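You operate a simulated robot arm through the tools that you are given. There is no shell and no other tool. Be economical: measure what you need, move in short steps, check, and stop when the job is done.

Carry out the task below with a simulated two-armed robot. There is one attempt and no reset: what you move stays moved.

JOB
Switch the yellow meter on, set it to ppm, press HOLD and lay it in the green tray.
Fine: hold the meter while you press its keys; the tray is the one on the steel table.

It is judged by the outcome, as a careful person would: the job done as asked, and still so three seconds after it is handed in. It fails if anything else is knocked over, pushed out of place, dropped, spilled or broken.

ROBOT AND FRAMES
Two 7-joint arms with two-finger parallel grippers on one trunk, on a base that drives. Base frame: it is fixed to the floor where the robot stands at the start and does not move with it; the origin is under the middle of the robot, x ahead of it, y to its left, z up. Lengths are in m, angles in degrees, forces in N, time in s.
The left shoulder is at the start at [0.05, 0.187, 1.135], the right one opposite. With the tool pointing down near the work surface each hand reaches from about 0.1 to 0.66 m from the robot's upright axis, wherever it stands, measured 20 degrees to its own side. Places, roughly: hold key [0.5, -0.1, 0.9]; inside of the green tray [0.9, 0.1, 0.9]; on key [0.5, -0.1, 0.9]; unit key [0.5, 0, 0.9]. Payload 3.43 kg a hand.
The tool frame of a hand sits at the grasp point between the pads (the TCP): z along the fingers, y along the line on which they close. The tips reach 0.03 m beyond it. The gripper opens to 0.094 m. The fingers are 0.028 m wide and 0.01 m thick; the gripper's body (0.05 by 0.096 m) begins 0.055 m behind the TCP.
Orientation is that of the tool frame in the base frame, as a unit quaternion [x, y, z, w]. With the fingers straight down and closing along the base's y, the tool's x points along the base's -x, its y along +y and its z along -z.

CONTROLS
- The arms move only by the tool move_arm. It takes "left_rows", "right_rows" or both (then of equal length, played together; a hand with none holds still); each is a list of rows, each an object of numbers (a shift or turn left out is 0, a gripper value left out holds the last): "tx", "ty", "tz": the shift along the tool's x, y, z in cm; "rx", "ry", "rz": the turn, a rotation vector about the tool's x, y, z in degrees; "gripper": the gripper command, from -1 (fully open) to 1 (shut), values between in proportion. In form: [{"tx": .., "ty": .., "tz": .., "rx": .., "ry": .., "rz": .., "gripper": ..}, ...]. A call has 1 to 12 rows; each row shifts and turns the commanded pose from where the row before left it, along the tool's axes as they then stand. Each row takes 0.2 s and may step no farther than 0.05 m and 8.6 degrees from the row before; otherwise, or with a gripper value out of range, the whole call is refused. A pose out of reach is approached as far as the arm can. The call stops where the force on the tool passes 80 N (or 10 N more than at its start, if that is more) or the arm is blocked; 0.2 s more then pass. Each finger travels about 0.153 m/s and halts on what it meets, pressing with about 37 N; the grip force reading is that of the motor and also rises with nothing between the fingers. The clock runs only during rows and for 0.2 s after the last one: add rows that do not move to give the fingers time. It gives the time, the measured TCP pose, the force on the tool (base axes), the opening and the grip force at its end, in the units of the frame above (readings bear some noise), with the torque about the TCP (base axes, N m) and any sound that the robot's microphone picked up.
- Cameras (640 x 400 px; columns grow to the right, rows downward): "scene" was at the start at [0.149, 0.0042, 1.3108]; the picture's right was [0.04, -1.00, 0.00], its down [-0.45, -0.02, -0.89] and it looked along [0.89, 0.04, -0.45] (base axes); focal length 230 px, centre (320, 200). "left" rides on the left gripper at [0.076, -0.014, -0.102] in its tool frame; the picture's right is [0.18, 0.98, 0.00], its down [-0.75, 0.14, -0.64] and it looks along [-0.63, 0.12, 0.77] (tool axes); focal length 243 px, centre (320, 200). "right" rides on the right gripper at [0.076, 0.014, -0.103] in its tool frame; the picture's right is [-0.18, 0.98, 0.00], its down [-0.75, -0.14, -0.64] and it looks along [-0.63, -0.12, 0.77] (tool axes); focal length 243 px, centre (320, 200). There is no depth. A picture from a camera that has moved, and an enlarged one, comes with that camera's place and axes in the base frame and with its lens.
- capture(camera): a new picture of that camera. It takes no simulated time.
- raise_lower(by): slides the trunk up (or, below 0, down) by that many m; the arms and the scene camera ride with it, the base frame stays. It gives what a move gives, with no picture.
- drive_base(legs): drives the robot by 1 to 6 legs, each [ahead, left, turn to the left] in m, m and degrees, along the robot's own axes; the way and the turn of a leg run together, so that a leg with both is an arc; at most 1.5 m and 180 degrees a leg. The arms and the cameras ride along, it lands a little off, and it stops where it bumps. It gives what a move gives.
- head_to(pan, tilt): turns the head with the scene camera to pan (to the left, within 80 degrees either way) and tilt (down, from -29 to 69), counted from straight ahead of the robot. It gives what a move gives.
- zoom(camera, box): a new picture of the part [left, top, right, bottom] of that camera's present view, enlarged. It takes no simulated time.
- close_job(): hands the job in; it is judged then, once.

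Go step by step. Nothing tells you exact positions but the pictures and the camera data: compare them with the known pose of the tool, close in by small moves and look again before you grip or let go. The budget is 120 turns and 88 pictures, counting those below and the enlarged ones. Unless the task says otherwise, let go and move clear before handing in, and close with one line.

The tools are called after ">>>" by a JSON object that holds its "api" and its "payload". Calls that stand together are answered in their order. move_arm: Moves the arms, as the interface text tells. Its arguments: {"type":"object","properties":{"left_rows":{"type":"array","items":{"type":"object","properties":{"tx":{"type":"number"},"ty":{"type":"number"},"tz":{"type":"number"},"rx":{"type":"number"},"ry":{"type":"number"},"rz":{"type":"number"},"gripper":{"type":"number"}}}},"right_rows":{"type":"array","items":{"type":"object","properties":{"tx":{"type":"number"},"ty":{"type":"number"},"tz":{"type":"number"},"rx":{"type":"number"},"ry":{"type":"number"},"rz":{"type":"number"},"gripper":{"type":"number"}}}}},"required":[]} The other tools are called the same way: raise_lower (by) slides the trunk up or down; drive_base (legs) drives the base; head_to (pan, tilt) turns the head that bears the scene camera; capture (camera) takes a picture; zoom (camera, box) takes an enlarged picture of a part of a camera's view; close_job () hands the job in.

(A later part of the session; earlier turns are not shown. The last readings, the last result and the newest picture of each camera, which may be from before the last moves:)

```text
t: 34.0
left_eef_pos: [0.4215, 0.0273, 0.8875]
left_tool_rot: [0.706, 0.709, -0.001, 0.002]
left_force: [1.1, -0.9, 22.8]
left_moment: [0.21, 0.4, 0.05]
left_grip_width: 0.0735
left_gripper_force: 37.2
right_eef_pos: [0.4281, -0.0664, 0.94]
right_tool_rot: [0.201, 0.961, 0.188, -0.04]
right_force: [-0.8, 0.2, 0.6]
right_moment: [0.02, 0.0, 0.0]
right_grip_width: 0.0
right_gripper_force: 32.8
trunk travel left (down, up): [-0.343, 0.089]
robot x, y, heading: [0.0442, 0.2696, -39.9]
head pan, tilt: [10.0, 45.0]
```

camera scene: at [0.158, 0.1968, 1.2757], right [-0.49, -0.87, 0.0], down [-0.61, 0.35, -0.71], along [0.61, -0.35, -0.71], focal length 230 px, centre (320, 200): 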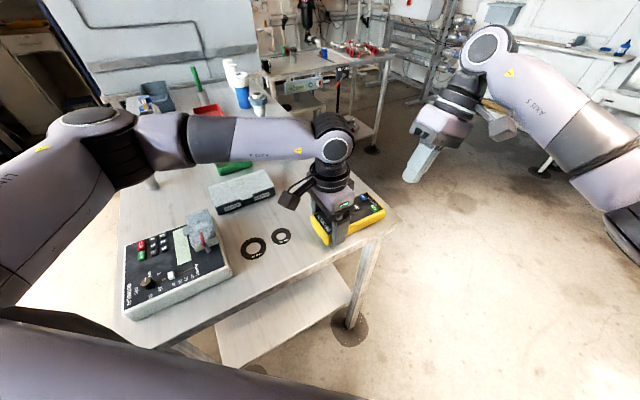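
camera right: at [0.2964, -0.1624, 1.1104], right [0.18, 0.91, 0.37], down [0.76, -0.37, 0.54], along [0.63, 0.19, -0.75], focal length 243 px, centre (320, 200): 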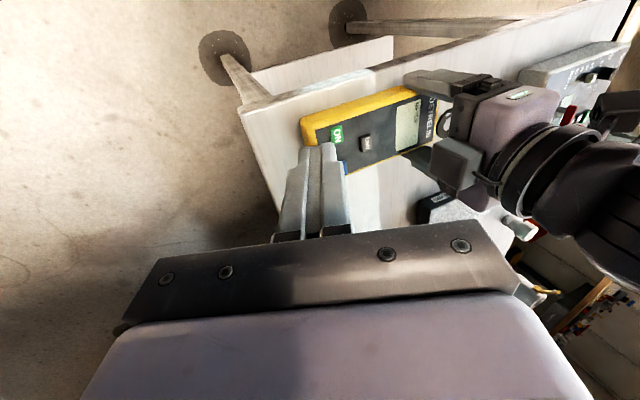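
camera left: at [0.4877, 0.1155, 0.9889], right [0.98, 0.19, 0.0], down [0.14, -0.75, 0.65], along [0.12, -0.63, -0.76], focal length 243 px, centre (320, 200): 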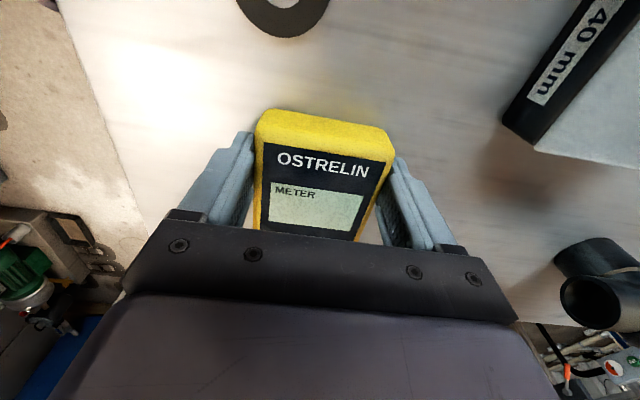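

>>> {"api": "move_arm", "payload": {"right_rows": [{"tx": -1.1, "ty": -0.7, "tz": -0.45}, {"tx": -1.15, "ty": -0.68, "tz": -0.45}, {}]}}

>>> {"api": "zoom", "payload": {"camera": "right", "box": [200, 50, 440, 200]}}

>>> {"api": "zoom", "payload": {"camera": "scene", "box": [320, 170, 400, 220]}}

```text
t: 34.8
left_eef_pos: [0.4202, 0.0259, 0.888]
left_tool_rot: [0.707, 0.707, -0.002, 0.003]
left_force: [1.3, -1.2, 21.9]
left_moment: [0.25, 0.37, 0.05]
left_grip_width: 0.0738
left_gripper_force: 37.1
right_eef_pos: [0.4436, -0.0892, 0.9407]
right_tool_rot: [0.2, 0.961, 0.187, -0.04]
right_force: [0.0, -0.3, -0.5]
right_moment: [-0.01, 0.03, 0.02]
right_grip_width: 0.0
right_gripper_force: 33.2
trunk travel left (down, up): [-0.343, 0.089]
robot x, y, heading: [0.041, 0.2745, -39.8]
head pan, tilt: [10.0, 45.0]
```

```text
2.67 times, centred on (320, 125) of right
camera zoom: at [0.3794, -0.0897, 1.051], right [0.56, 0.77, 0.31], down [0.64, -0.64, 0.43], along [0.53, -0.04, -0.85], focal length 647 px, centre (320, 400)
```

zoom: 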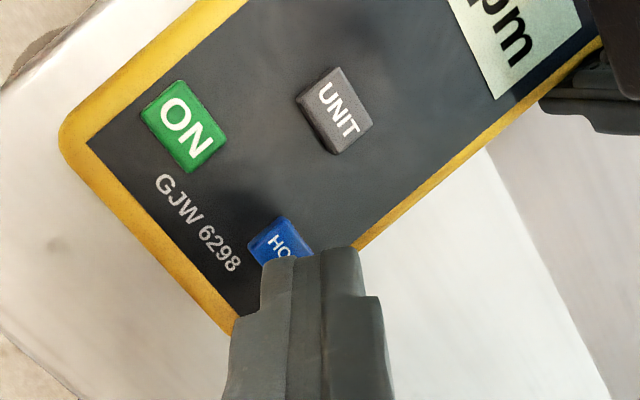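

```text
8.00 times, centred on (360, 195) of scene
camera zoom: at [0.1566, 0.1977, 1.2759], right [-0.49, -0.87, 0.0], down [-0.61, 0.35, -0.71], along [0.62, -0.35, -0.71], focal length 1840 px, centre (0, 240)
```

zoom: 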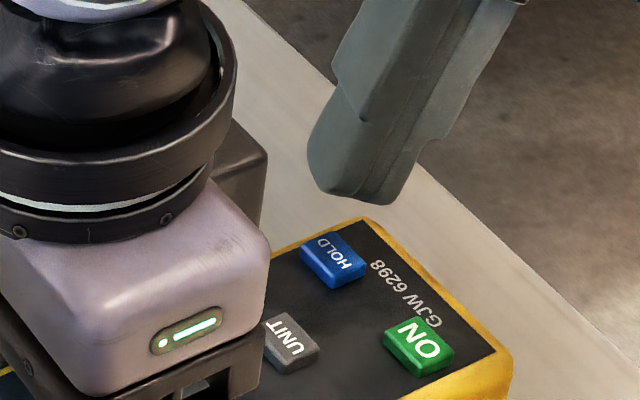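

The tip is now above HOLD at (0.444, −0.078). I'll press it.

>>> {"api": "move_arm", "payload": {"right_rows": [{"tx": -0.19, "ty": -0.42, "tz": 1.11}, {"tx": -0.12, "ty": -0.26, "tz": 0.69}, {"tx": -0.05, "ty": -0.1, "tz": 0.28}, {"tx": -0.05, "ty": -0.1, "tz": 0.28}, {}]}}

>>> {"api": "zoom", "payload": {"camera": "right", "box": [200, 0, 520, 200]}}

```text
t: 36.0
left_eef_pos: [0.4217, 0.027, 0.8861]
left_tool_rot: [0.706, 0.708, -0.001, 0.001]
left_force: [2.2, -1.9, 21.5]
left_moment: [0.27, 0.64, 0.01]
left_grip_width: 0.0735
left_gripper_force: 36.8
right_eef_pos: [0.4426, -0.0892, 0.9149]
right_tool_rot: [0.199, 0.961, 0.187, -0.04]
right_force: [-0.1, -0.5, 4.9]
right_moment: [0.02, -0.02, 0.0]
right_grip_width: 0.0
right_gripper_force: 32.9
trunk travel left (down, up): [-0.343, 0.089]
robot x, y, heading: [0.0423, 0.2758, -39.6]
head pan, tilt: [10.0, 45.0]
heard: click
```

```text
2.00 times, centred on (360, 100) of right
camera zoom: at [0.3786, -0.0897, 1.0258], right [0.56, 0.77, 0.31], down [0.64, -0.64, 0.43], along [0.53, -0.04, -0.85], focal length 485 px, centre (240, 400)
```

zoom: 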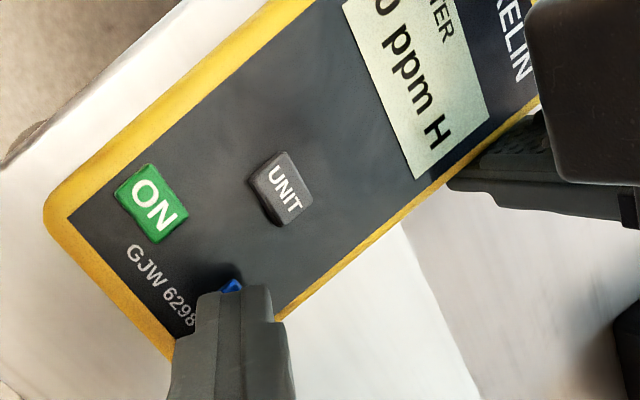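

HOLD is set and the display shows "0 ppm H". I'll retract the right hand up and away.

>>> {"api": "move_arm", "payload": {"right_rows": [{"tx": 0.3, "ty": 0.7, "tz": -1.85}, {"tx": 0.6, "ty": 1.4, "tz": -3.7}, {"tx": 0.6, "ty": 1.4, "tz": -3.7}, {"tx": 3, "ty": -2.5, "tz": -1}, {"tx": 3, "ty": -2.5, "tz": -1}, {"tx": 3, "ty": -2.5, "tz": -1}, {"tx": 3, "ty": -2.5, "tz": -1}, {"tx": 3, "ty": -2.5, "tz": -1}, {}]}}

>>> {"api": "move_arm", "payload": {"left_rows": [{"tz": -2}, {"tz": -3}, {"tz": -4}, {"tz": -4}, {"ty": -3}, {"ty": -3}, {}]}}

>>> {"api": "capture", "payload": {"camera": "scene"}}

>>> {"api": "capture", "payload": {"camera": "left"}}

```text
t: 38.0
left_eef_pos: [0.4219, 0.0267, 0.8875]
left_tool_rot: [0.706, 0.708, 0.0, 0.002]
left_force: [1.5, -0.4, 23.8]
left_moment: [0.29, 0.42, -0.09]
left_grip_width: 0.0735
left_gripper_force: 36.9
right_eef_pos: [0.2532, -0.1594, 1.0402]
right_tool_rot: [0.199, 0.961, 0.187, -0.039]
right_force: [0.5, 0.8, 0.0]
right_moment: [0.0, -0.02, -0.01]
right_grip_width: 0.0
right_gripper_force: 33.4
trunk travel left (down, up): [-0.343, 0.089]
robot x, y, heading: [0.0449, 0.2733, -39.7]
head pan, tilt: [10.0, 45.0]
```

```text
t: 39.6
left_eef_pos: [0.3604, 0.0275, 1.0174]
left_tool_rot: [0.707, 0.707, 0.0, 0.0]
left_force: [-0.4, -0.5, -2.3]
left_moment: [0.11, -0.01, -0.01]
left_grip_width: 0.0733
left_gripper_force: 37.1
right_eef_pos: [0.2562, -0.16, 1.0386]
right_tool_rot: [0.2, 0.961, 0.189, -0.041]
right_force: [-0.9, 0.3, -1.0]
right_moment: [-0.03, -0.01, -0.02]
right_grip_width: 0.0003
right_gripper_force: 33.2
trunk travel left (down, up): [-0.343, 0.089]
robot x, y, heading: [0.0455, 0.2766, -39.5]
head pan, tilt: [10.0, 45.0]
```

```text
50 pictures are left
camera scene: at [0.158, 0.1968, 1.2757], right [-0.49, -0.87, 0.0], down [-0.61, 0.35, -0.71], along [0.61, -0.35, -0.71], focal length 230 px, centre (320, 200)
```

scene: 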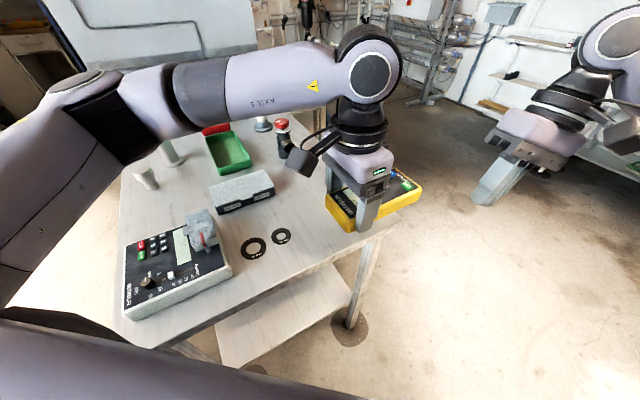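

```text
49 pictures are left
camera left: at [0.3475, 0.1033, 1.1183], right [0.98, 0.18, 0.0], down [0.14, -0.75, 0.64], along [0.12, -0.63, -0.77], focal length 243 px, centre (320, 200)
```

left: 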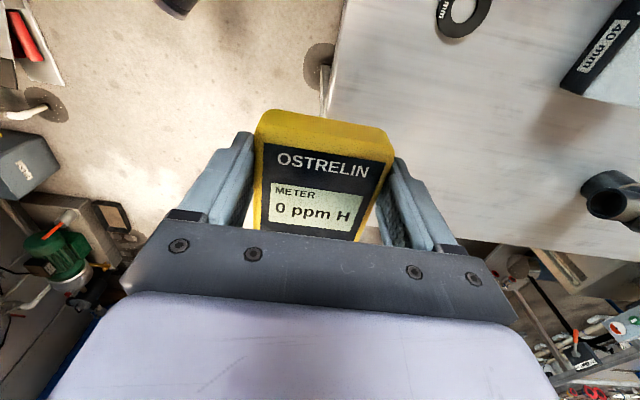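

The meter is held firmly and reads "0 ppm H". The tray is far ahead, so I need to drive in, and I must know how far the base reaches forward. I'll move the left hand aside and pitch the right hand's camera back to look at the base.

>>> {"api": "move_arm", "payload": {"left_rows": [{"tx": 4}, {"tx": 4}, {"tx": 4}, {}]}}

>>> {"api": "move_arm", "payload": {"right_rows": [{"ry": 8.5}, {"ry": 8.5}, {"ry": 8.5}, {"ry": 8.5}, {"ry": 8.5}, {"ry": 8.5}, {}]}}

>>> {"api": "capture", "payload": {"camera": "right"}}

```text
t: 40.6
left_eef_pos: [0.3599, 0.1495, 1.0169]
left_tool_rot: [0.706, 0.708, 0.0, 0.001]
left_force: [0.6, 0.2, -2.9]
left_moment: [0.13, 0.0, 0.04]
left_grip_width: 0.0738
left_gripper_force: 37.4
right_eef_pos: [0.2551, -0.1609, 1.0379]
right_tool_rot: [0.2, 0.961, 0.188, -0.04]
right_force: [0.4, 0.8, 0.7]
right_moment: [-0.02, 0.01, -0.01]
right_grip_width: 0.0001
right_gripper_force: 32.8
trunk travel left (down, up): [-0.343, 0.089]
robot x, y, heading: [0.0442, 0.2742, -39.4]
head pan, tilt: [10.0, 45.0]
```

```text
t: 42.2
left_eef_pos: [0.3605, 0.149, 1.015]
left_tool_rot: [0.708, 0.707, 0.0, 0.001]
left_force: [-0.1, -0.8, -1.8]
left_moment: [0.13, 0.04, 0.0]
left_grip_width: 0.0737
left_gripper_force: 37.1
right_eef_pos: [0.2152, -0.1053, 1.0133]
right_tool_rot: [0.1, 0.85, 0.256, -0.45]
right_force: [-0.2, 0.0, -0.4]
right_moment: [0.03, -0.01, 0.0]
right_grip_width: 0.0
right_gripper_force: 33.4
right hand out of reach, approached as far as the arm can: row 5, 6
trunk travel left (down, up): [-0.343, 0.089]
robot x, y, heading: [0.0433, 0.2733, -39.6]
head pan, tilt: [10.0, 45.0]
```

```text
48 pictures are left
camera right: at [0.2502, -0.1525, 1.1276], right [0.5, 0.85, 0.19], down [0.84, -0.41, -0.37], along [-0.23, 0.34, -0.91], focal length 243 px, centre (320, 200)
```

right: 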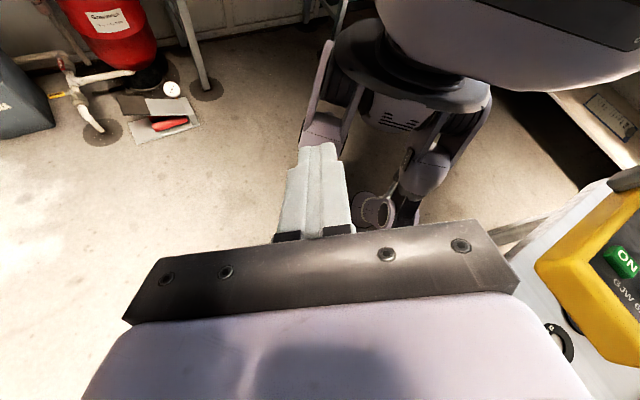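

>>> {"api": "zoom", "payload": {"camera": "right", "box": [270, 20, 530, 240]}}

```text
1.82 times, centred on (400, 130) of right
camera zoom: at [0.2502, -0.1525, 1.1276], right [0.5, 0.85, 0.19], down [0.84, -0.41, -0.37], along [-0.23, 0.34, -0.91], focal length 441 px, centre (174, 327)
```

zoom: 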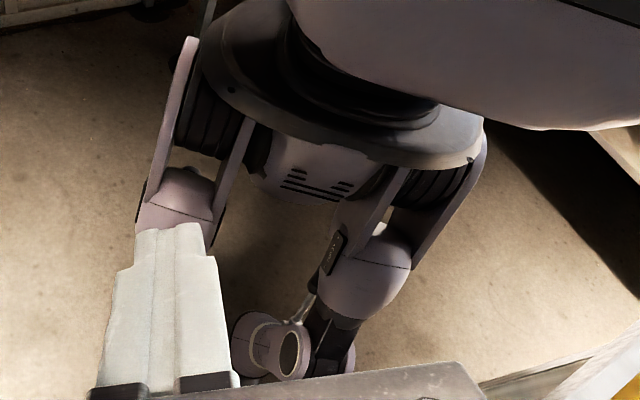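

The base is slim, with splayed legs and the torso front only about 0.12 ahead, so driving to x≈0.18 looks safe. First I'll restore the right hand and turn the left hand to the yaw it needs for the tray.

>>> {"api": "move_arm", "payload": {"right_rows": [{"ry": -8.5}, {"ry": -8.5}, {"ry": -8.5}, {"ry": -8.5}, {"ry": -8.5}, {"rx": 7.4}, {"rx": 7.4}, {"rx": 7.4}, {"tz": -3}, {}], "left_rows": [{"tz": -3}, {"tz": -3}, {"rz": -8.4}, {"rz": -8.4}, {"rz": -8.4}, {"rz": -8.4}, {"rz": -8.4}, {"rz": -8.4}, {}, {}]}}

>>> {"api": "drive_base", "payload": {"legs": [[-0.05, 0, 0], [0, 0, 40]]}}

>>> {"api": "head_to", "payload": {"pan": 0, "tilt": 35}}

>>> {"api": "capture", "payload": {"camera": "scene"}}

```text
t: 44.4
left_eef_pos: [0.3619, 0.149, 1.0757]
left_tool_rot: [0.338, 0.941, 0.0, 0.001]
left_force: [0.0, 0.8, -2.4]
left_moment: [0.12, 0.08, 0.01]
left_grip_width: 0.0736
left_gripper_force: 37.0
right_eef_pos: [0.223, -0.1063, 1.0436]
right_tool_rot: [0.16, 0.976, 0.015, -0.146]
right_force: [-0.7, -0.5, -0.3]
right_moment: [0.01, -0.01, 0.01]
right_grip_width: 0.0
right_gripper_force: 33.0
trunk travel left (down, up): [-0.343, 0.089]
robot x, y, heading: [0.0432, 0.2715, -39.8]
head pan, tilt: [10.0, 45.0]
```

```text
t: 47.2
left_eef_pos: [0.3318, 0.4069, 1.0756]
left_tool_rot: [0.007, 1.0, -0.002, 0.001]
left_force: [-0.5, 1.2, -2.2]
left_moment: [0.0, 0.11, -0.05]
left_grip_width: 0.0735
left_gripper_force: 36.8
right_eef_pos: [0.3835, 0.122, 1.0444]
right_tool_rot: [-0.173, 0.974, -0.033, -0.142]
right_force: [-0.4, 0.5, 1.5]
right_moment: [-0.02, 0.04, 0.02]
right_grip_width: 0.0
right_gripper_force: 33.1
trunk travel left (down, up): [-0.343, 0.089]
robot x, y, heading: [0.0071, 0.3062, -0.8]
head pan, tilt: [10.0, 45.0]
```

```text
t: 47.9
left_eef_pos: [0.3312, 0.4081, 1.0751]
left_tool_rot: [0.007, 1.0, 0.0, 0.0]
left_force: [0.1, 0.1, -2.5]
left_moment: [0.0, 0.14, -0.02]
left_grip_width: 0.0733
left_gripper_force: 36.4
right_eef_pos: [0.3846, 0.123, 1.0435]
right_tool_rot: [-0.173, 0.974, -0.033, -0.143]
right_force: [-0.5, 0.0, 0.5]
right_moment: [0.03, 0.04, 0.01]
right_grip_width: 0.0002
right_gripper_force: 32.5
trunk travel left (down, up): [-0.343, 0.089]
robot x, y, heading: [0.0028, 0.3062, -0.8]
head pan, tilt: [0.0, 35.0]
```

```text
46 pictures are left
camera scene: at [0.1502, 0.3043, 1.2904], right [-0.01, -1.0, 0.0], down [-0.57, 0.01, -0.82], along [0.82, -0.01, -0.57], focal length 230 px, centre (320, 200)
```

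scene: 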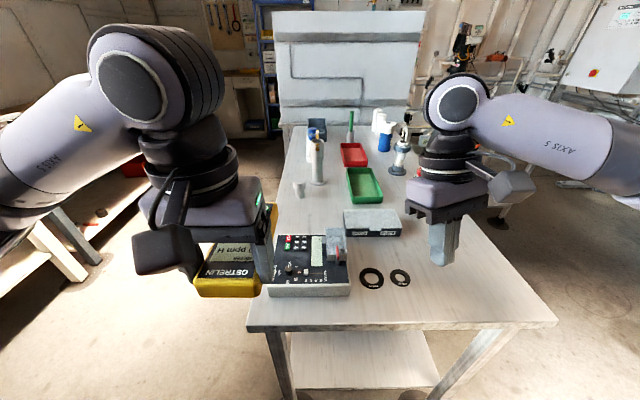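

Now that I face the table squarely, I'll zoom in on the tray to measure it, then shift right to line up.

>>> {"api": "zoom", "payload": {"camera": "scene", "box": [280, 110, 440, 210]}}

>>> {"api": "drive_base", "payload": {"legs": [[0, -0.31, 0.8]]}}

>>> {"api": "capture", "payload": {"camera": "scene"}}

```text
4.00 times, centred on (360, 160) of scene
camera zoom: at [0.1502, 0.3043, 1.2904], right [-0.01, -1.0, 0.0], down [-0.57, 0.01, -0.82], along [0.82, -0.01, -0.57], focal length 920 px, centre (160, 360)
```

zoom: 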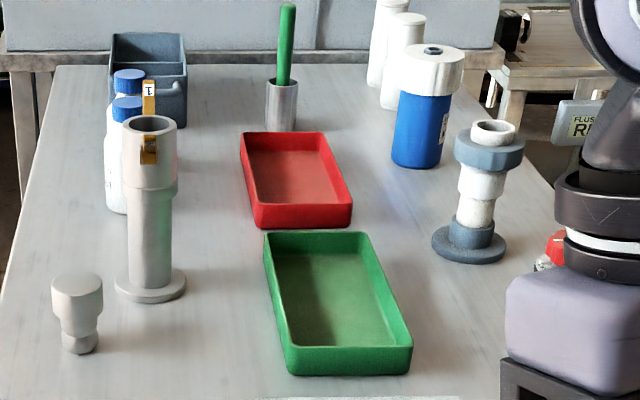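

```text
t: 51.2
left_eef_pos: [0.3267, 0.0967, 1.0758]
left_tool_rot: [0.0, 1.0, 0.0, 0.001]
left_force: [-0.1, 0.4, -2.3]
left_moment: [0.0, 0.16, -0.01]
left_grip_width: 0.0734
left_gripper_force: 37.0
right_eef_pos: [0.3838, -0.1882, 1.0442]
right_tool_rot: [-0.18, 0.973, -0.035, -0.142]
right_force: [-0.1, 0.1, 0.1]
right_moment: [-0.02, 0.0, 0.02]
right_grip_width: 0.0
right_gripper_force: 33.2
trunk travel left (down, up): [-0.343, 0.089]
robot x, y, heading: [-0.0039, -0.0123, 0.0]
head pan, tilt: [0.0, 35.0]
```

```text
44 pictures are left
camera scene: at [0.1475, -0.0091, 1.2905], right [0.0, -1.0, 0.0], down [-0.57, 0.0, -0.82], along [0.82, 0.0, -0.57], focal length 230 px, centre (320, 200)
```

scene: 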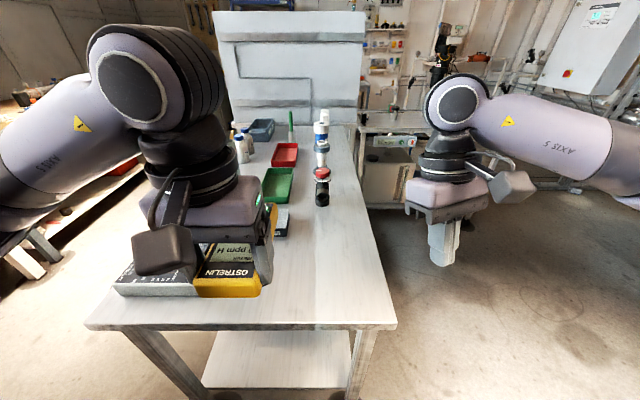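

The tray rim spans about x 0.76–0.96, y 0.091–0.193, with its top near z 0.875, so the inside is only about 0.094 wide. Fingers around the 0.074 meter wouldn't fit below the rim, so I'll set the meter on the clear near table and re-grip it higher.

>>> {"api": "move_arm", "payload": {"left_rows": [{"tx": -2.4, "ty": -2.4}, {"tx": -2.4, "ty": -2.4}, {"tx": -2.3, "ty": -2.4}, {"tx": -2.3, "ty": -2.4}, {"tz": 4}, {"tz": 4}, {"tz": 4}, {"tz": 3}, {"tz": 2}, {}]}}

>>> {"api": "capture", "payload": {"camera": "scene"}}

>>> {"api": "capture", "payload": {"camera": "left"}}

```text
t: 53.4
left_eef_pos: [0.4203, 0.0008, 0.9023]
left_tool_rot: [-0.001, 1.0, -0.001, 0.0]
left_force: [0.0, 0.7, -2.3]
left_moment: [0.02, 0.13, 0.01]
left_grip_width: 0.0734
left_gripper_force: 37.1
right_eef_pos: [0.383, -0.1881, 1.0443]
right_tool_rot: [-0.18, 0.973, -0.035, -0.142]
right_force: [0.3, -0.3, 0.3]
right_moment: [0.03, -0.01, -0.01]
right_grip_width: 0.0
right_gripper_force: 32.8
trunk travel left (down, up): [-0.343, 0.089]
robot x, y, heading: [0.0002, -0.0098, -0.2]
head pan, tilt: [0.0, 35.0]
```

```text
43 pictures are left
camera scene: at [0.1475, -0.0089, 1.2905], right [0.0, -1.0, 0.0], down [-0.57, 0.0, -0.82], along [0.82, 0.0, -0.57], focal length 230 px, centre (320, 200)
```

scene: 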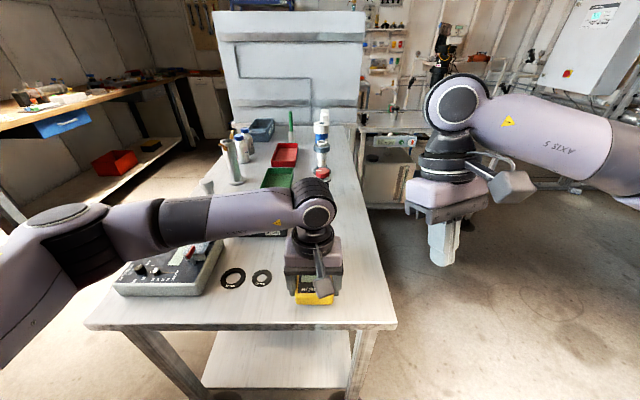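

```text
42 pictures are left
camera left: at [0.3451, -0.0139, 1.0047], right [-0.18, 0.98, 0.0], down [0.75, 0.14, 0.64], along [0.63, 0.12, -0.77], focal length 243 px, centre (320, 200)
```

left: 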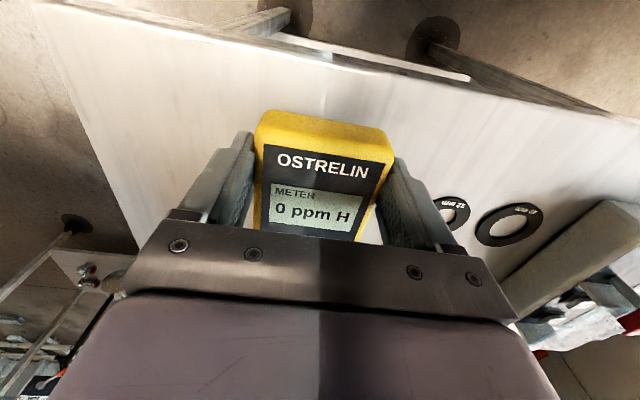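

The area is clear. I'll lower the meter to the table.

>>> {"api": "move_arm", "payload": {"left_rows": [{"tz": 0.8}, {"tz": 0.5}, {"tz": 0.2}, {}]}}

```text
t: 54.4
left_eef_pos: [0.4212, 0.0011, 0.8901]
left_tool_rot: [0.0, 1.0, -0.001, -0.001]
left_force: [-0.1, 0.3, -2.3]
left_moment: [0.01, 0.11, 0.03]
left_grip_width: 0.0737
left_gripper_force: 36.8
right_eef_pos: [0.3837, -0.1884, 1.0434]
right_tool_rot: [-0.18, 0.973, -0.035, -0.143]
right_force: [0.0, -0.2, -0.1]
right_moment: [-0.02, -0.02, -0.03]
right_grip_width: 0.0
right_gripper_force: 33.0
trunk travel left (down, up): [-0.343, 0.089]
robot x, y, heading: [0.0011, -0.005, 0.0]
head pan, tilt: [0.0, 35.0]
```

>>> {"api": "move_arm", "payload": {"left_rows": [{"tz": 0.2}, {"tz": 0.1}, {}]}}

```text
t: 55.2
left_eef_pos: [0.4205, 0.0014, 0.8877]
left_tool_rot: [0.0, 1.0, 0.001, 0.001]
left_force: [-0.2, 1.3, -0.3]
left_moment: [-0.02, -0.14, 0.15]
left_grip_width: 0.0737
left_gripper_force: 36.6
right_eef_pos: [0.383, -0.1869, 1.0428]
right_tool_rot: [-0.18, 0.973, -0.035, -0.142]
right_force: [-0.2, 0.9, 1.0]
right_moment: [-0.03, -0.03, -0.03]
right_grip_width: 0.0
right_gripper_force: 33.2
trunk travel left (down, up): [-0.343, 0.089]
robot x, y, heading: [0.0016, -0.008, 0.0]
head pan, tilt: [0.0, 35.0]
```

The meter is just touching the table at TCP z 0.8877. I'll open, rise about 11 mm and look.

>>> {"api": "move_arm", "payload": {"left_rows": [{"gripper": 0.0}, {"gripper": -0.8}, {}, {"tz": -0.6}, {"tz": -0.5}, {}]}}

>>> {"api": "capture", "payload": {"camera": "left"}}

>>> {"api": "zoom", "payload": {"camera": "scene", "box": [260, 220, 380, 310]}}

```text
t: 56.6
left_eef_pos: [0.4222, 0.001, 0.8994]
left_tool_rot: [-0.001, 1.0, -0.001, 0.001]
left_force: [0.0, -0.1, -0.1]
left_moment: [-0.02, 0.02, -0.01]
left_grip_width: 0.0846
left_gripper_force: 0.1
right_eef_pos: [0.3828, -0.1879, 1.0441]
right_tool_rot: [-0.179, 0.973, -0.035, -0.141]
right_force: [1.0, 0.6, 0.4]
right_moment: [0.01, -0.02, 0.0]
right_grip_width: 0.0
right_gripper_force: 32.7
trunk travel left (down, up): [-0.343, 0.089]
robot x, y, heading: [0.0021, -0.0142, 0.1]
head pan, tilt: [0.0, 35.0]
```

```text
41 pictures are left
camera left: at [0.3462, -0.0136, 1.0014], right [-0.18, 0.98, 0.0], down [0.75, 0.14, 0.64], along [0.63, 0.12, -0.77], focal length 243 px, centre (320, 200)
```

left: 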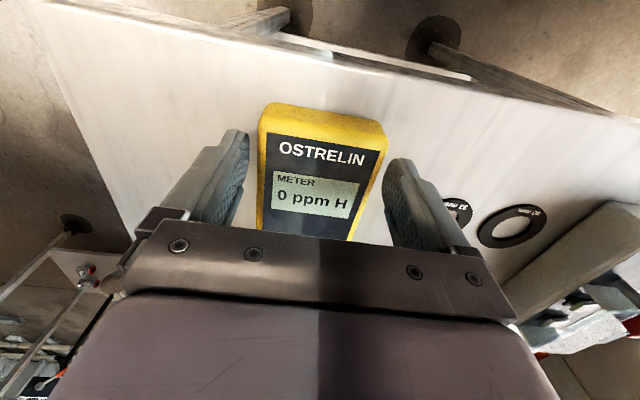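

```text
4.44 times, centred on (320, 265) of scene
camera zoom: at [0.1474, -0.0089, 1.2905], right [0.0, -1.0, 0.0], down [-0.57, 0.0, -0.82], along [0.82, 0.0, -0.57], focal length 1022 px, centre (320, -89)
```

zoom: 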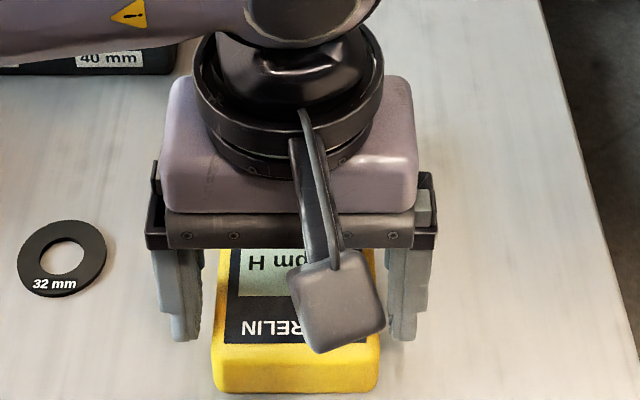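

The meter rests flat and the fingers now overlap only its upper edge. I'll move 1 cm toward its middle, re-grip and test-lift.

>>> {"api": "move_arm", "payload": {"left_rows": [{"tx": -1.0}, {"gripper": 0.4}, {"gripper": 1}, {}, {}, {"tz": -1}, {"tz": -2}, {}]}}

>>> {"api": "capture", "payload": {"camera": "left"}}

>>> {"api": "zoom", "payload": {"camera": "scene", "box": [260, 220, 380, 310]}}

```text
t: 58.4
left_eef_pos: [0.4304, -0.0009, 0.9288]
left_tool_rot: [0.0, 1.0, 0.0, 0.0]
left_force: [0.8, -0.4, -2.8]
left_moment: [0.01, 0.13, -0.02]
left_grip_width: 0.0736
left_gripper_force: 37.0
right_eef_pos: [0.3827, -0.1888, 1.0442]
right_tool_rot: [-0.18, 0.973, -0.036, -0.143]
right_force: [0.5, 0.4, -0.1]
right_moment: [-0.02, -0.06, 0.0]
right_grip_width: 0.0
right_gripper_force: 33.2
trunk travel left (down, up): [-0.343, 0.089]
robot x, y, heading: [0.001, -0.0135, -0.1]
head pan, tilt: [0.0, 35.0]
```

```text
39 pictures are left
camera left: at [0.3556, -0.0155, 1.0306], right [-0.18, 0.98, 0.0], down [0.75, 0.14, 0.64], along [0.63, 0.12, -0.77], focal length 243 px, centre (320, 200)
```

left: 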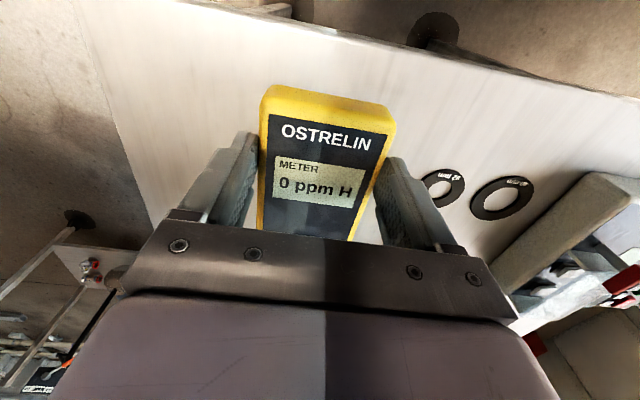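

```text
4.44 times, centred on (320, 265) of scene
camera zoom: at [0.1476, -0.0089, 1.2905], right [0.0, -1.0, 0.0], down [-0.57, 0.0, -0.82], along [0.82, 0.0, -0.57], focal length 1022 px, centre (320, -89)
```

zoom: 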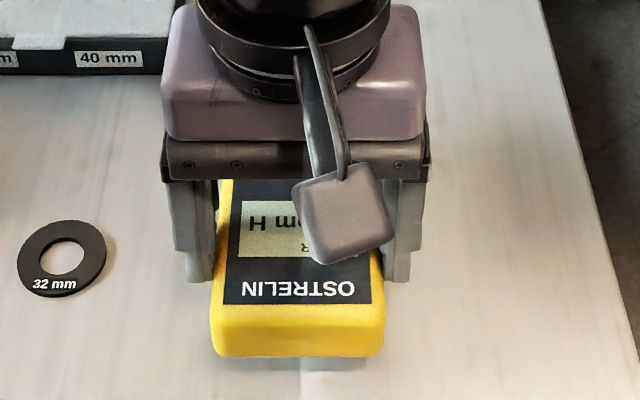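

It's a firm grip and level. I'll raise it, move left to y≈0.14 and drive ahead in small legs.

>>> {"api": "move_arm", "payload": {"left_rows": [{"tz": -4}, {"tz": -4}, {"tz": -4}, {"ty": 3.6}, {"ty": 3.6}, {"ty": 3.6}, {"ty": 3.6}, {}]}}

>>> {"api": "drive_base", "payload": {"legs": [[0.1, 0, 0]]}}

>>> {"api": "capture", "payload": {"camera": "scene"}}

```text
t: 60.2
left_eef_pos: [0.4311, 0.1453, 1.0469]
left_tool_rot: [0.0, 1.0, 0.0, 0.0]
left_force: [-0.2, 0.2, -2.2]
left_moment: [-0.01, 0.11, 0.03]
left_grip_width: 0.0737
left_gripper_force: 36.8
right_eef_pos: [0.3832, -0.1878, 1.0443]
right_tool_rot: [-0.18, 0.973, -0.034, -0.142]
right_force: [0.5, -0.2, 0.3]
right_moment: [-0.02, -0.01, -0.01]
right_grip_width: 0.0
right_gripper_force: 33.1
trunk travel left (down, up): [-0.343, 0.089]
robot x, y, heading: [0.0014, -0.0073, -0.3]
head pan, tilt: [0.0, 35.0]
```

```text
t: 61.5
left_eef_pos: [0.5101, 0.1454, 1.046]
left_tool_rot: [0.001, 1.0, 0.001, 0.0]
left_force: [-0.4, 0.6, -2.3]
left_moment: [0.02, 0.1, -0.01]
left_grip_width: 0.0735
left_gripper_force: 36.7
right_eef_pos: [0.4619, -0.189, 1.0436]
right_tool_rot: [-0.178, 0.973, -0.036, -0.142]
right_force: [0.1, 1.1, 0.2]
right_moment: [-0.01, 0.01, 0.01]
right_grip_width: 0.0003
right_gripper_force: 33.3
trunk travel left (down, up): [-0.343, 0.089]
robot x, y, heading: [0.0773, -0.0119, -0.5]
head pan, tilt: [0.0, 35.0]
stopped in leg 1: the robot was blocked; the commanded pose is now the measured one
```

```text
37 pictures are left
camera scene: at [0.2264, -0.0086, 1.2906], right [0.0, -1.0, 0.0], down [-0.57, 0.0, -0.82], along [0.82, 0.0, -0.57], focal length 230 px, centre (320, 200)
```

scene: 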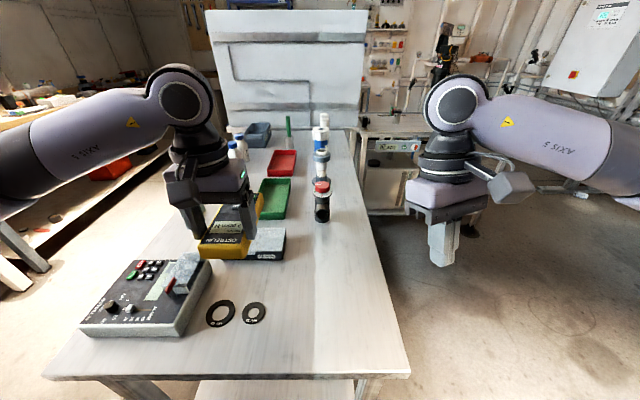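

The base is blocked at x≈0.077, so the tray can't be reached from the front with the tool vertical. I'll back off slightly and test how far the left wrist turns the other way, which decides the side I approach from.

>>> {"api": "drive_base", "payload": {"legs": [[-0.03, 0, 0]]}}

>>> {"api": "move_arm", "payload": {"left_rows": [{"rz": -8.4}, {"rz": -8.4}, {"rz": -8.4}, {"rz": -8.4}, {"rz": -8.4}, {"rz": -8.4}, {"rz": -8.4}, {"rz": -8.4}, {"rz": -8.4}, {"rz": -8.4}, {}]}}

>>> {"api": "capture", "payload": {"camera": "scene"}}

```text
t: 62.3
left_eef_pos: [0.4805, 0.1445, 1.0471]
left_tool_rot: [0.001, 1.0, 0.0, 0.0]
left_force: [0.7, 0.1, -2.5]
left_moment: [0.0, 0.07, 0.0]
left_grip_width: 0.0735
left_gripper_force: 36.7
right_eef_pos: [0.4338, -0.1884, 1.0432]
right_tool_rot: [-0.178, 0.973, -0.035, -0.141]
right_force: [-0.6, 1.1, -0.2]
right_moment: [0.0, -0.01, 0.04]
right_grip_width: 0.0002
right_gripper_force: 33.3
trunk travel left (down, up): [-0.343, 0.089]
robot x, y, heading: [0.0539, -0.0054, -0.4]
head pan, tilt: [0.0, 35.0]
```

```text
t: 64.7
left_eef_pos: [0.4814, 0.1443, 1.0458]
left_tool_rot: [-0.669, 0.743, 0.001, 0.0]
left_force: [-0.7, -0.5, -2.0]
left_moment: [-0.13, 0.01, 0.01]
left_grip_width: 0.0734
left_gripper_force: 37.1
right_eef_pos: [0.4343, -0.1876, 1.0423]
right_tool_rot: [-0.178, 0.973, -0.035, -0.143]
right_force: [0.4, -0.2, 0.4]
right_moment: [-0.02, 0.0, -0.03]
right_grip_width: 0.0
right_gripper_force: 32.7
trunk travel left (down, up): [-0.343, 0.089]
robot x, y, heading: [0.05, -0.0043, -0.4]
head pan, tilt: [0.0, 35.0]
```

```text
36 pictures are left
camera scene: at [0.1982, -0.0084, 1.2905], right [-0.01, -1.0, 0.0], down [-0.57, 0.0, -0.82], along [0.82, 0.0, -0.57], focal length 230 px, centre (320, 200)
```

scene: 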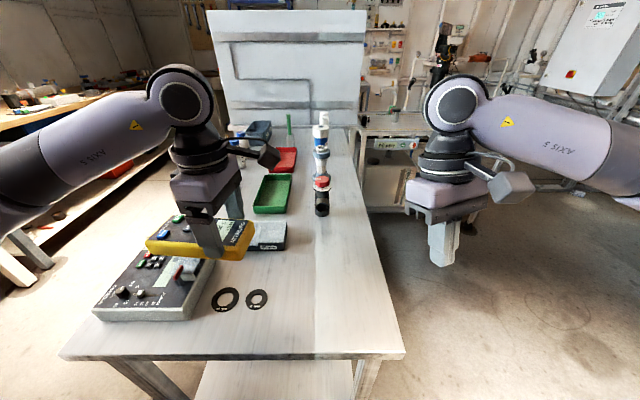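

The wrist turns freely this way, by +84°, so I can work from the table's left side facing −y. I'll raise the meter and drive around the near-left corner.

>>> {"api": "move_arm", "payload": {"left_rows": [{"tz": -2}, {"tz": -2}, {}], "right_rows": [{"tz": -2}, {"tz": -2}, {}]}}

>>> {"api": "drive_base", "payload": {"legs": [[-0.12, 0, 0], [0, 0.8, 0], [0, 0, -90]]}}

>>> {"api": "capture", "payload": {"camera": "scene"}}

```text
t: 65.5
left_eef_pos: [0.4814, 0.1445, 1.0858]
left_tool_rot: [-0.669, 0.743, 0.001, -0.001]
left_force: [-0.9, 0.0, -2.4]
left_moment: [-0.08, 0.04, 0.03]
left_grip_width: 0.0735
left_gripper_force: 36.9
right_eef_pos: [0.4466, -0.1843, 1.0816]
right_tool_rot: [-0.177, 0.973, -0.034, -0.143]
right_force: [0.9, -0.2, -0.4]
right_moment: [0.03, -0.03, 0.0]
right_grip_width: 0.0003
right_gripper_force: 33.1
trunk travel left (down, up): [-0.343, 0.089]
robot x, y, heading: [0.0543, -0.0097, -0.4]
head pan, tilt: [0.0, 35.0]
```

```text
t: 77.6
left_eef_pos: [0.0801, 0.3609, 1.0851]
left_tool_rot: [0.063, 0.998, 0.001, 0.0]
left_force: [-0.2, -0.5, -2.4]
left_moment: [0.01, 0.13, 0.01]
left_grip_width: 0.0734
left_gripper_force: 37.4
right_eef_pos: [-0.246, 0.4031, 1.0805]
right_tool_rot: [0.57, 0.808, 0.077, -0.124]
right_force: [0.7, 0.0, 0.9]
right_moment: [-0.04, 0.0, -0.03]
right_grip_width: 0.0
right_gripper_force: 33.1
trunk travel left (down, up): [-0.343, 0.089]
robot x, y, heading: [-0.0643, 0.7922, -91.4]
head pan, tilt: [0.0, 35.0]
```

```text
35 pictures are left
camera scene: at [-0.0689, 0.6464, 1.2905], right [-1.0, 0.02, 0.0], down [0.01, 0.57, -0.82], along [-0.02, -0.82, -0.57], focal length 230 px, centre (320, 200)
```

scene: 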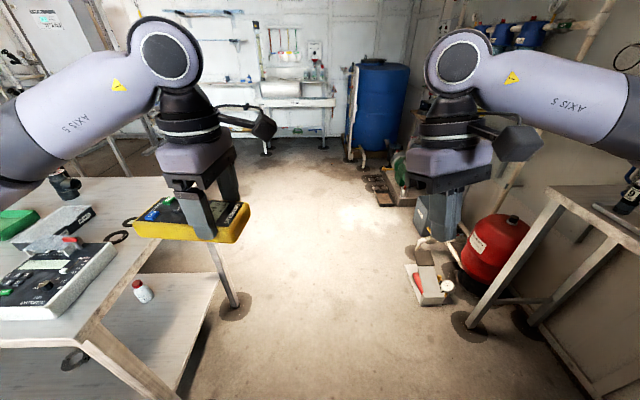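

I'm around the corner, facing −y. I'll look to my left before sliding that way.

>>> {"api": "head_to", "payload": {"pan": 65, "tilt": 40}}

>>> {"api": "capture", "payload": {"camera": "scene"}}

```text
t: 79.0
left_eef_pos: [0.0812, 0.3603, 1.0853]
left_tool_rot: [0.062, 0.998, 0.0, 0.0]
left_force: [0.0, -0.4, -2.6]
left_moment: [-0.01, 0.16, -0.04]
left_grip_width: 0.0737
left_gripper_force: 37.1
right_eef_pos: [-0.2464, 0.4019, 1.0807]
right_tool_rot: [0.57, 0.808, 0.077, -0.125]
right_force: [-0.4, 0.1, -0.8]
right_moment: [0.0, 0.0, 0.01]
right_grip_width: 0.0002
right_gripper_force: 32.9
trunk travel left (down, up): [-0.343, 0.089]
robot x, y, heading: [-0.0638, 0.7934, -91.3]
head pan, tilt: [65.0, 40.0]
```

```text
34 pictures are left
camera scene: at [0.0094, 0.6966, 1.2829], right [-0.44, -0.9, 0.0], down [-0.58, 0.29, -0.77], along [0.69, -0.34, -0.64], focal length 230 px, centre (320, 200)
```

scene: 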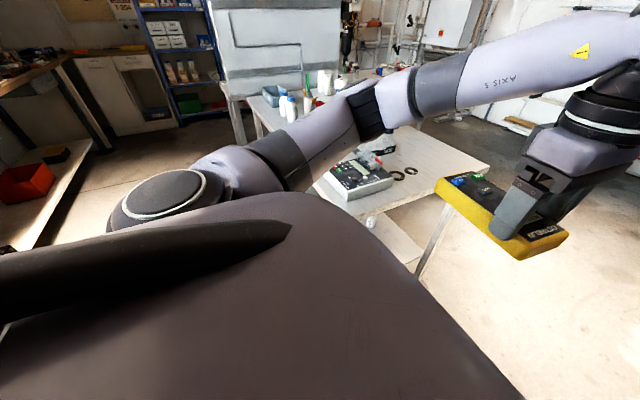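

The floor is clear on that side. I'll slide along the table.

>>> {"api": "drive_base", "payload": {"legs": [[0, 0.3, 1.3], [0, 0.25, 0]]}}

>>> {"api": "head_to", "payload": {"pan": 25, "tilt": 40}}

>>> {"api": "capture", "payload": {"camera": "scene"}}

>>> {"api": "capture", "payload": {"camera": "left"}}

```text
t: 84.7
left_eef_pos: [0.6508, 0.3621, 1.0855]
left_tool_rot: [0.049, 0.999, 0.001, 0.001]
left_force: [0.0, -1.1, -2.3]
left_moment: [0.0, 0.11, 0.02]
left_grip_width: 0.0736
left_gripper_force: 36.6
right_eef_pos: [0.322, 0.3946, 1.0819]
right_tool_rot: [0.56, 0.815, 0.076, -0.126]
right_force: [-0.2, -0.3, 0.4]
right_moment: [0.0, -0.02, -0.01]
right_grip_width: 0.0
right_gripper_force: 32.5
trunk travel left (down, up): [-0.343, 0.089]
robot x, y, heading: [0.4902, 0.7895, -89.8]
head pan, tilt: [65.0, 40.0]
```

```text
t: 85.7
left_eef_pos: [0.6503, 0.3628, 1.0854]
left_tool_rot: [0.05, 0.999, 0.0, 0.0]
left_force: [0.7, 0.4, -2.4]
left_moment: [0.05, 0.14, -0.05]
left_grip_width: 0.0735
left_gripper_force: 37.0
right_eef_pos: [0.3207, 0.3945, 1.0805]
right_tool_rot: [0.56, 0.815, 0.077, -0.127]
right_force: [-0.5, 0.5, -0.1]
right_moment: [0.0, 0.0, 0.02]
right_grip_width: 0.0002
right_gripper_force: 32.7
trunk travel left (down, up): [-0.343, 0.089]
robot x, y, heading: [0.4955, 0.7904, -89.8]
head pan, tilt: [25.0, 40.0]
```

```text
33 pictures are left
camera scene: at [0.5291, 0.6543, 1.2829], right [-0.9, -0.43, 0.0], down [-0.27, 0.58, -0.77], along [0.33, -0.69, -0.64], focal length 230 px, centre (320, 200)
```

scene: 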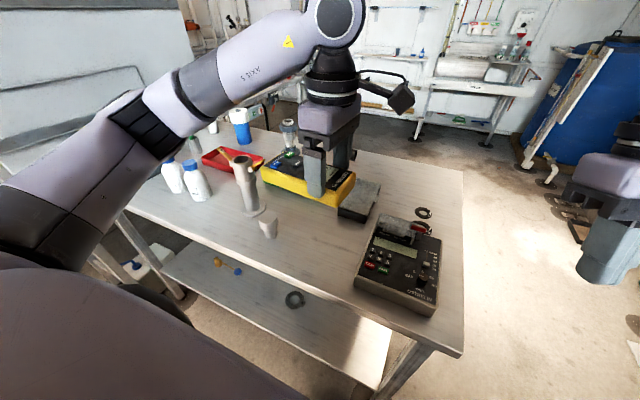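

```text
32 pictures are left
camera left: at [0.5737, 0.354, 1.1876], right [-0.09, 1.0, 0.0], down [0.76, 0.06, 0.64], along [0.64, 0.06, -0.77], focal length 243 px, centre (320, 200)
```

left: 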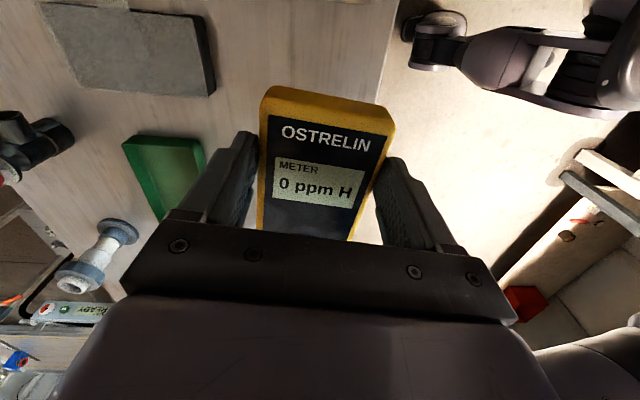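

The arm has a clear lane between the post and the case. I'll go 5 cm closer, square the yaw, and bring the meter over at y≈0.142 while staying high.

>>> {"api": "drive_base", "payload": {"legs": [[0.05, 0, 0]]}}

>>> {"api": "move_arm", "payload": {"left_rows": [{"rz": -5.5}, {"ty": -4}, {"ty": -4}, {"ty": -4}, {"ty": -4}, {"tx": -3}, {"tx": -3}, {"tx": -3}, {}]}}

>>> {"api": "capture", "payload": {"camera": "scene"}}

>>> {"api": "capture", "payload": {"camera": "left"}}

```text
t: 86.7
left_eef_pos: [0.6507, 0.312, 1.0846]
left_tool_rot: [0.05, 0.999, 0.0, 0.0]
left_force: [0.0, -0.8, -3.3]
left_moment: [0.04, 0.14, 0.0]
left_grip_width: 0.0734
left_gripper_force: 37.4
right_eef_pos: [0.3216, 0.3457, 1.082]
right_tool_rot: [0.56, 0.816, 0.076, -0.126]
right_force: [0.6, -0.1, -1.4]
right_moment: [0.02, 0.02, -0.01]
right_grip_width: 0.0002
right_gripper_force: 32.5
trunk travel left (down, up): [-0.343, 0.089]
robot x, y, heading: [0.4937, 0.7391, -89.9]
head pan, tilt: [25.0, 40.0]
```

```text
t: 88.7
left_eef_pos: [0.7386, 0.1529, 1.0873]
left_tool_rot: [0.003, 1.0, 0.001, 0.0]
left_force: [-1.0, -0.6, -3.3]
left_moment: [-0.02, 0.08, 0.01]
left_grip_width: 0.0735
left_gripper_force: 37.2
right_eef_pos: [0.3212, 0.3468, 1.0807]
right_tool_rot: [0.559, 0.816, 0.076, -0.126]
right_force: [0.6, 0.1, -0.4]
right_moment: [-0.02, -0.02, 0.02]
right_grip_width: 0.0
right_gripper_force: 33.1
trunk travel left (down, up): [-0.343, 0.089]
robot x, y, heading: [0.4931, 0.7418, -90.2]
head pan, tilt: [25.0, 40.0]
```

```text
31 pictures are left
camera scene: at [0.5289, 0.6052, 1.2829], right [-0.91, -0.42, 0.0], down [-0.27, 0.58, -0.77], along [0.33, -0.69, -0.64], focal length 230 px, centre (320, 200)
```

scene: 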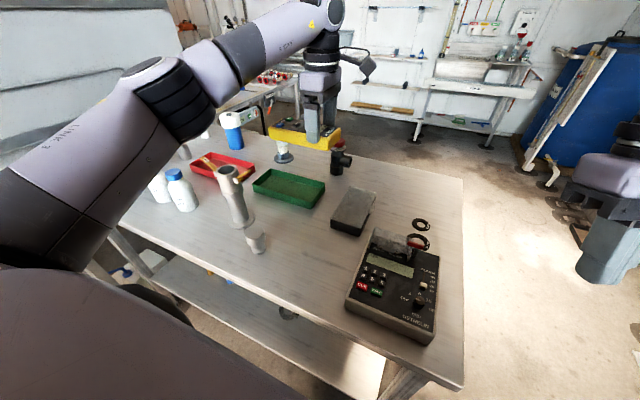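

```text
30 pictures are left
camera left: at [0.6628, 0.1376, 1.1891], right [-0.18, 0.98, 0.0], down [0.75, 0.14, 0.64], along [0.63, 0.12, -0.77], focal length 243 px, centre (320, 200)
```

left: 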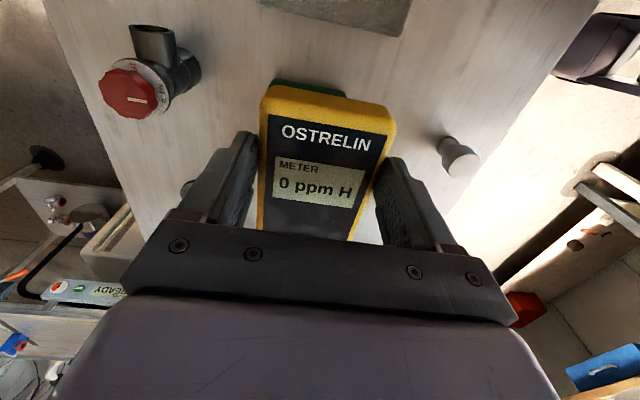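

The tray is clearly visible. I'll zoom in to measure its corners precisely.

>>> {"api": "zoom", "payload": {"camera": "scene", "box": [240, 110, 368, 220]}}

```text
3.64 times, centred on (304, 165) of scene
camera zoom: at [0.5289, 0.6052, 1.2829], right [-0.91, -0.42, 0.0], down [-0.27, 0.58, -0.77], along [0.33, -0.69, -0.64], focal length 836 px, centre (378, 327)
```

zoom: 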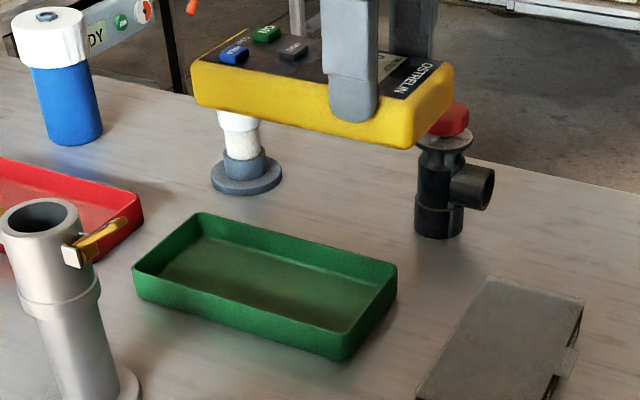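

The tray spans about x 0.75–0.95, y 0.087–0.188, so its centre is near (0.853, 0.139) and it is square to the axes. I'll move over it and descend to about 3 cm above the rim to check alignment.

>>> {"api": "move_arm", "payload": {"left_rows": [{"tx": -2.5, "ty": -0.5}, {"tx": -2.5, "ty": -0.5}, {"tx": -2.3, "ty": -0.35}, {"tz": 3.5}, {"tz": 3.5}, {"tz": 3}, {"tz": 2.3}, {}]}}

>>> {"api": "zoom", "payload": {"camera": "scene", "box": [220, 110, 380, 210]}}

>>> {"api": "capture", "payload": {"camera": "left"}}

```text
t: 90.5
left_eef_pos: [0.8112, 0.1395, 0.9617]
left_tool_rot: [0.001, 1.0, 0.001, 0.0]
left_force: [0.1, -0.2, -2.3]
left_moment: [0.01, 0.12, 0.0]
left_grip_width: 0.0733
left_gripper_force: 37.3
right_eef_pos: [0.3218, 0.3469, 1.0805]
right_tool_rot: [0.559, 0.816, 0.075, -0.127]
right_force: [1.2, 1.1, 0.9]
right_moment: [0.02, 0.0, -0.02]
right_grip_width: 0.0001
right_gripper_force: 32.6
trunk travel left (down, up): [-0.343, 0.089]
robot x, y, heading: [0.4918, 0.7396, -89.7]
head pan, tilt: [25.0, 40.0]
```

```text
4.00 times, centred on (300, 160) of scene
camera zoom: at [0.5291, 0.6053, 1.2829], right [-0.91, -0.42, 0.0], down [-0.27, 0.58, -0.77], along [0.33, -0.69, -0.64], focal length 920 px, centre (400, 360)
```

zoom: 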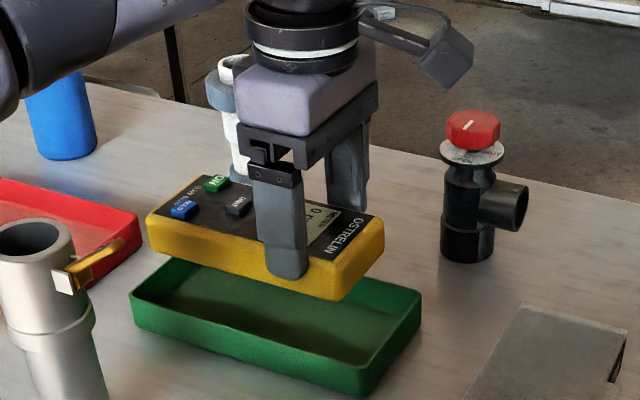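

```text
27 pictures are left
camera left: at [0.7352, 0.1239, 1.0644], right [-0.18, 0.98, 0.0], down [0.75, 0.14, 0.64], along [0.63, 0.12, -0.77], focal length 243 px, centre (320, 200)
```

left: 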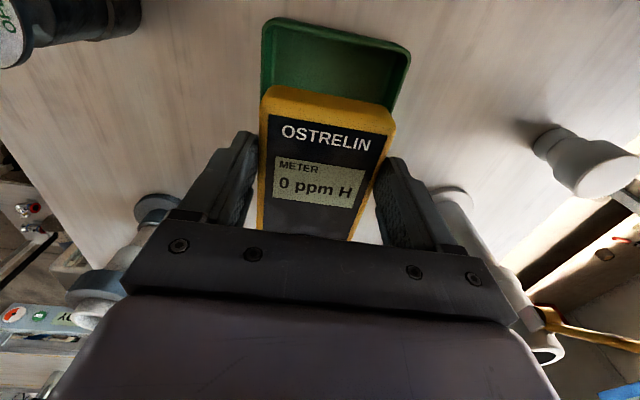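

It lines up well: the tray's mid y is about 0.140 and the meter has more than 1 cm of room at each end. I'll descend to z≈0.915 and look at the finger tips against the rim.

>>> {"api": "move_arm", "payload": {"left_rows": [{"tz": 2, "tx": 0.3, "ty": 0.1}, {"tz": 1.5}, {"tz": 1.2}, {}]}}

>>> {"api": "zoom", "payload": {"camera": "scene", "box": [250, 140, 346, 200]}}

>>> {"api": "capture", "payload": {"camera": "left"}}

```text
t: 91.5
left_eef_pos: [0.8094, 0.1393, 0.9148]
left_tool_rot: [0.002, 1.0, 0.001, 0.0]
left_force: [0.0, -0.2, -2.6]
left_moment: [0.01, 0.12, 0.02]
left_grip_width: 0.0738
left_gripper_force: 36.8
right_eef_pos: [0.322, 0.3473, 1.0813]
right_tool_rot: [0.559, 0.816, 0.076, -0.127]
right_force: [0.8, -0.5, -0.6]
right_moment: [-0.01, 0.01, 0.01]
right_grip_width: 0.0002
right_gripper_force: 33.0
trunk travel left (down, up): [-0.343, 0.089]
robot x, y, heading: [0.4918, 0.7363, -89.8]
head pan, tilt: [25.0, 40.0]
```

```text
6.67 times, centred on (298, 170) of scene
camera zoom: at [0.5292, 0.6053, 1.2829], right [-0.91, -0.42, 0.0], down [-0.27, 0.58, -0.77], along [0.33, -0.69, -0.64], focal length 1533 px, centre (467, 400)
```

zoom: 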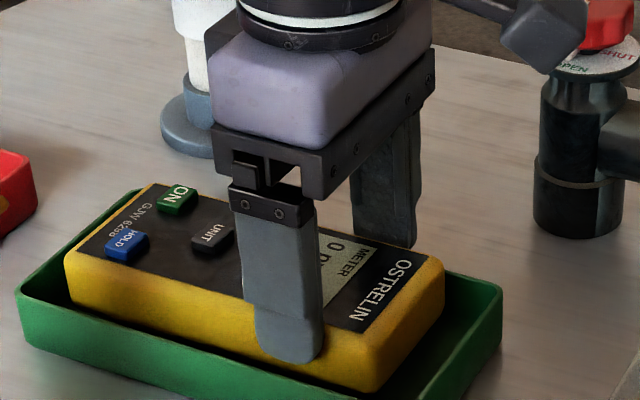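

```text
25 pictures are left
camera left: at [0.7335, 0.1247, 1.0168], right [-0.18, 0.98, 0.0], down [0.75, 0.14, 0.64], along [0.63, 0.12, -0.77], focal length 243 px, centre (320, 200)
```

left: 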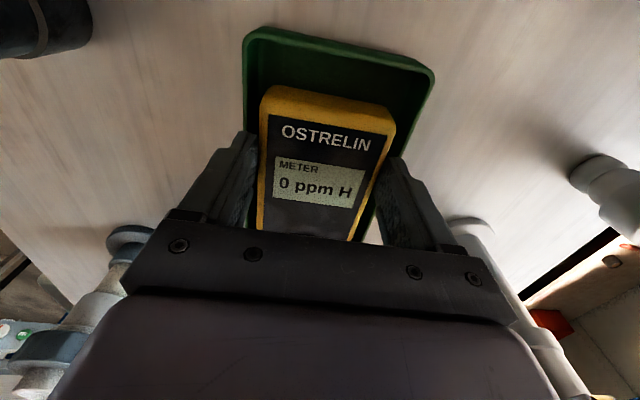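

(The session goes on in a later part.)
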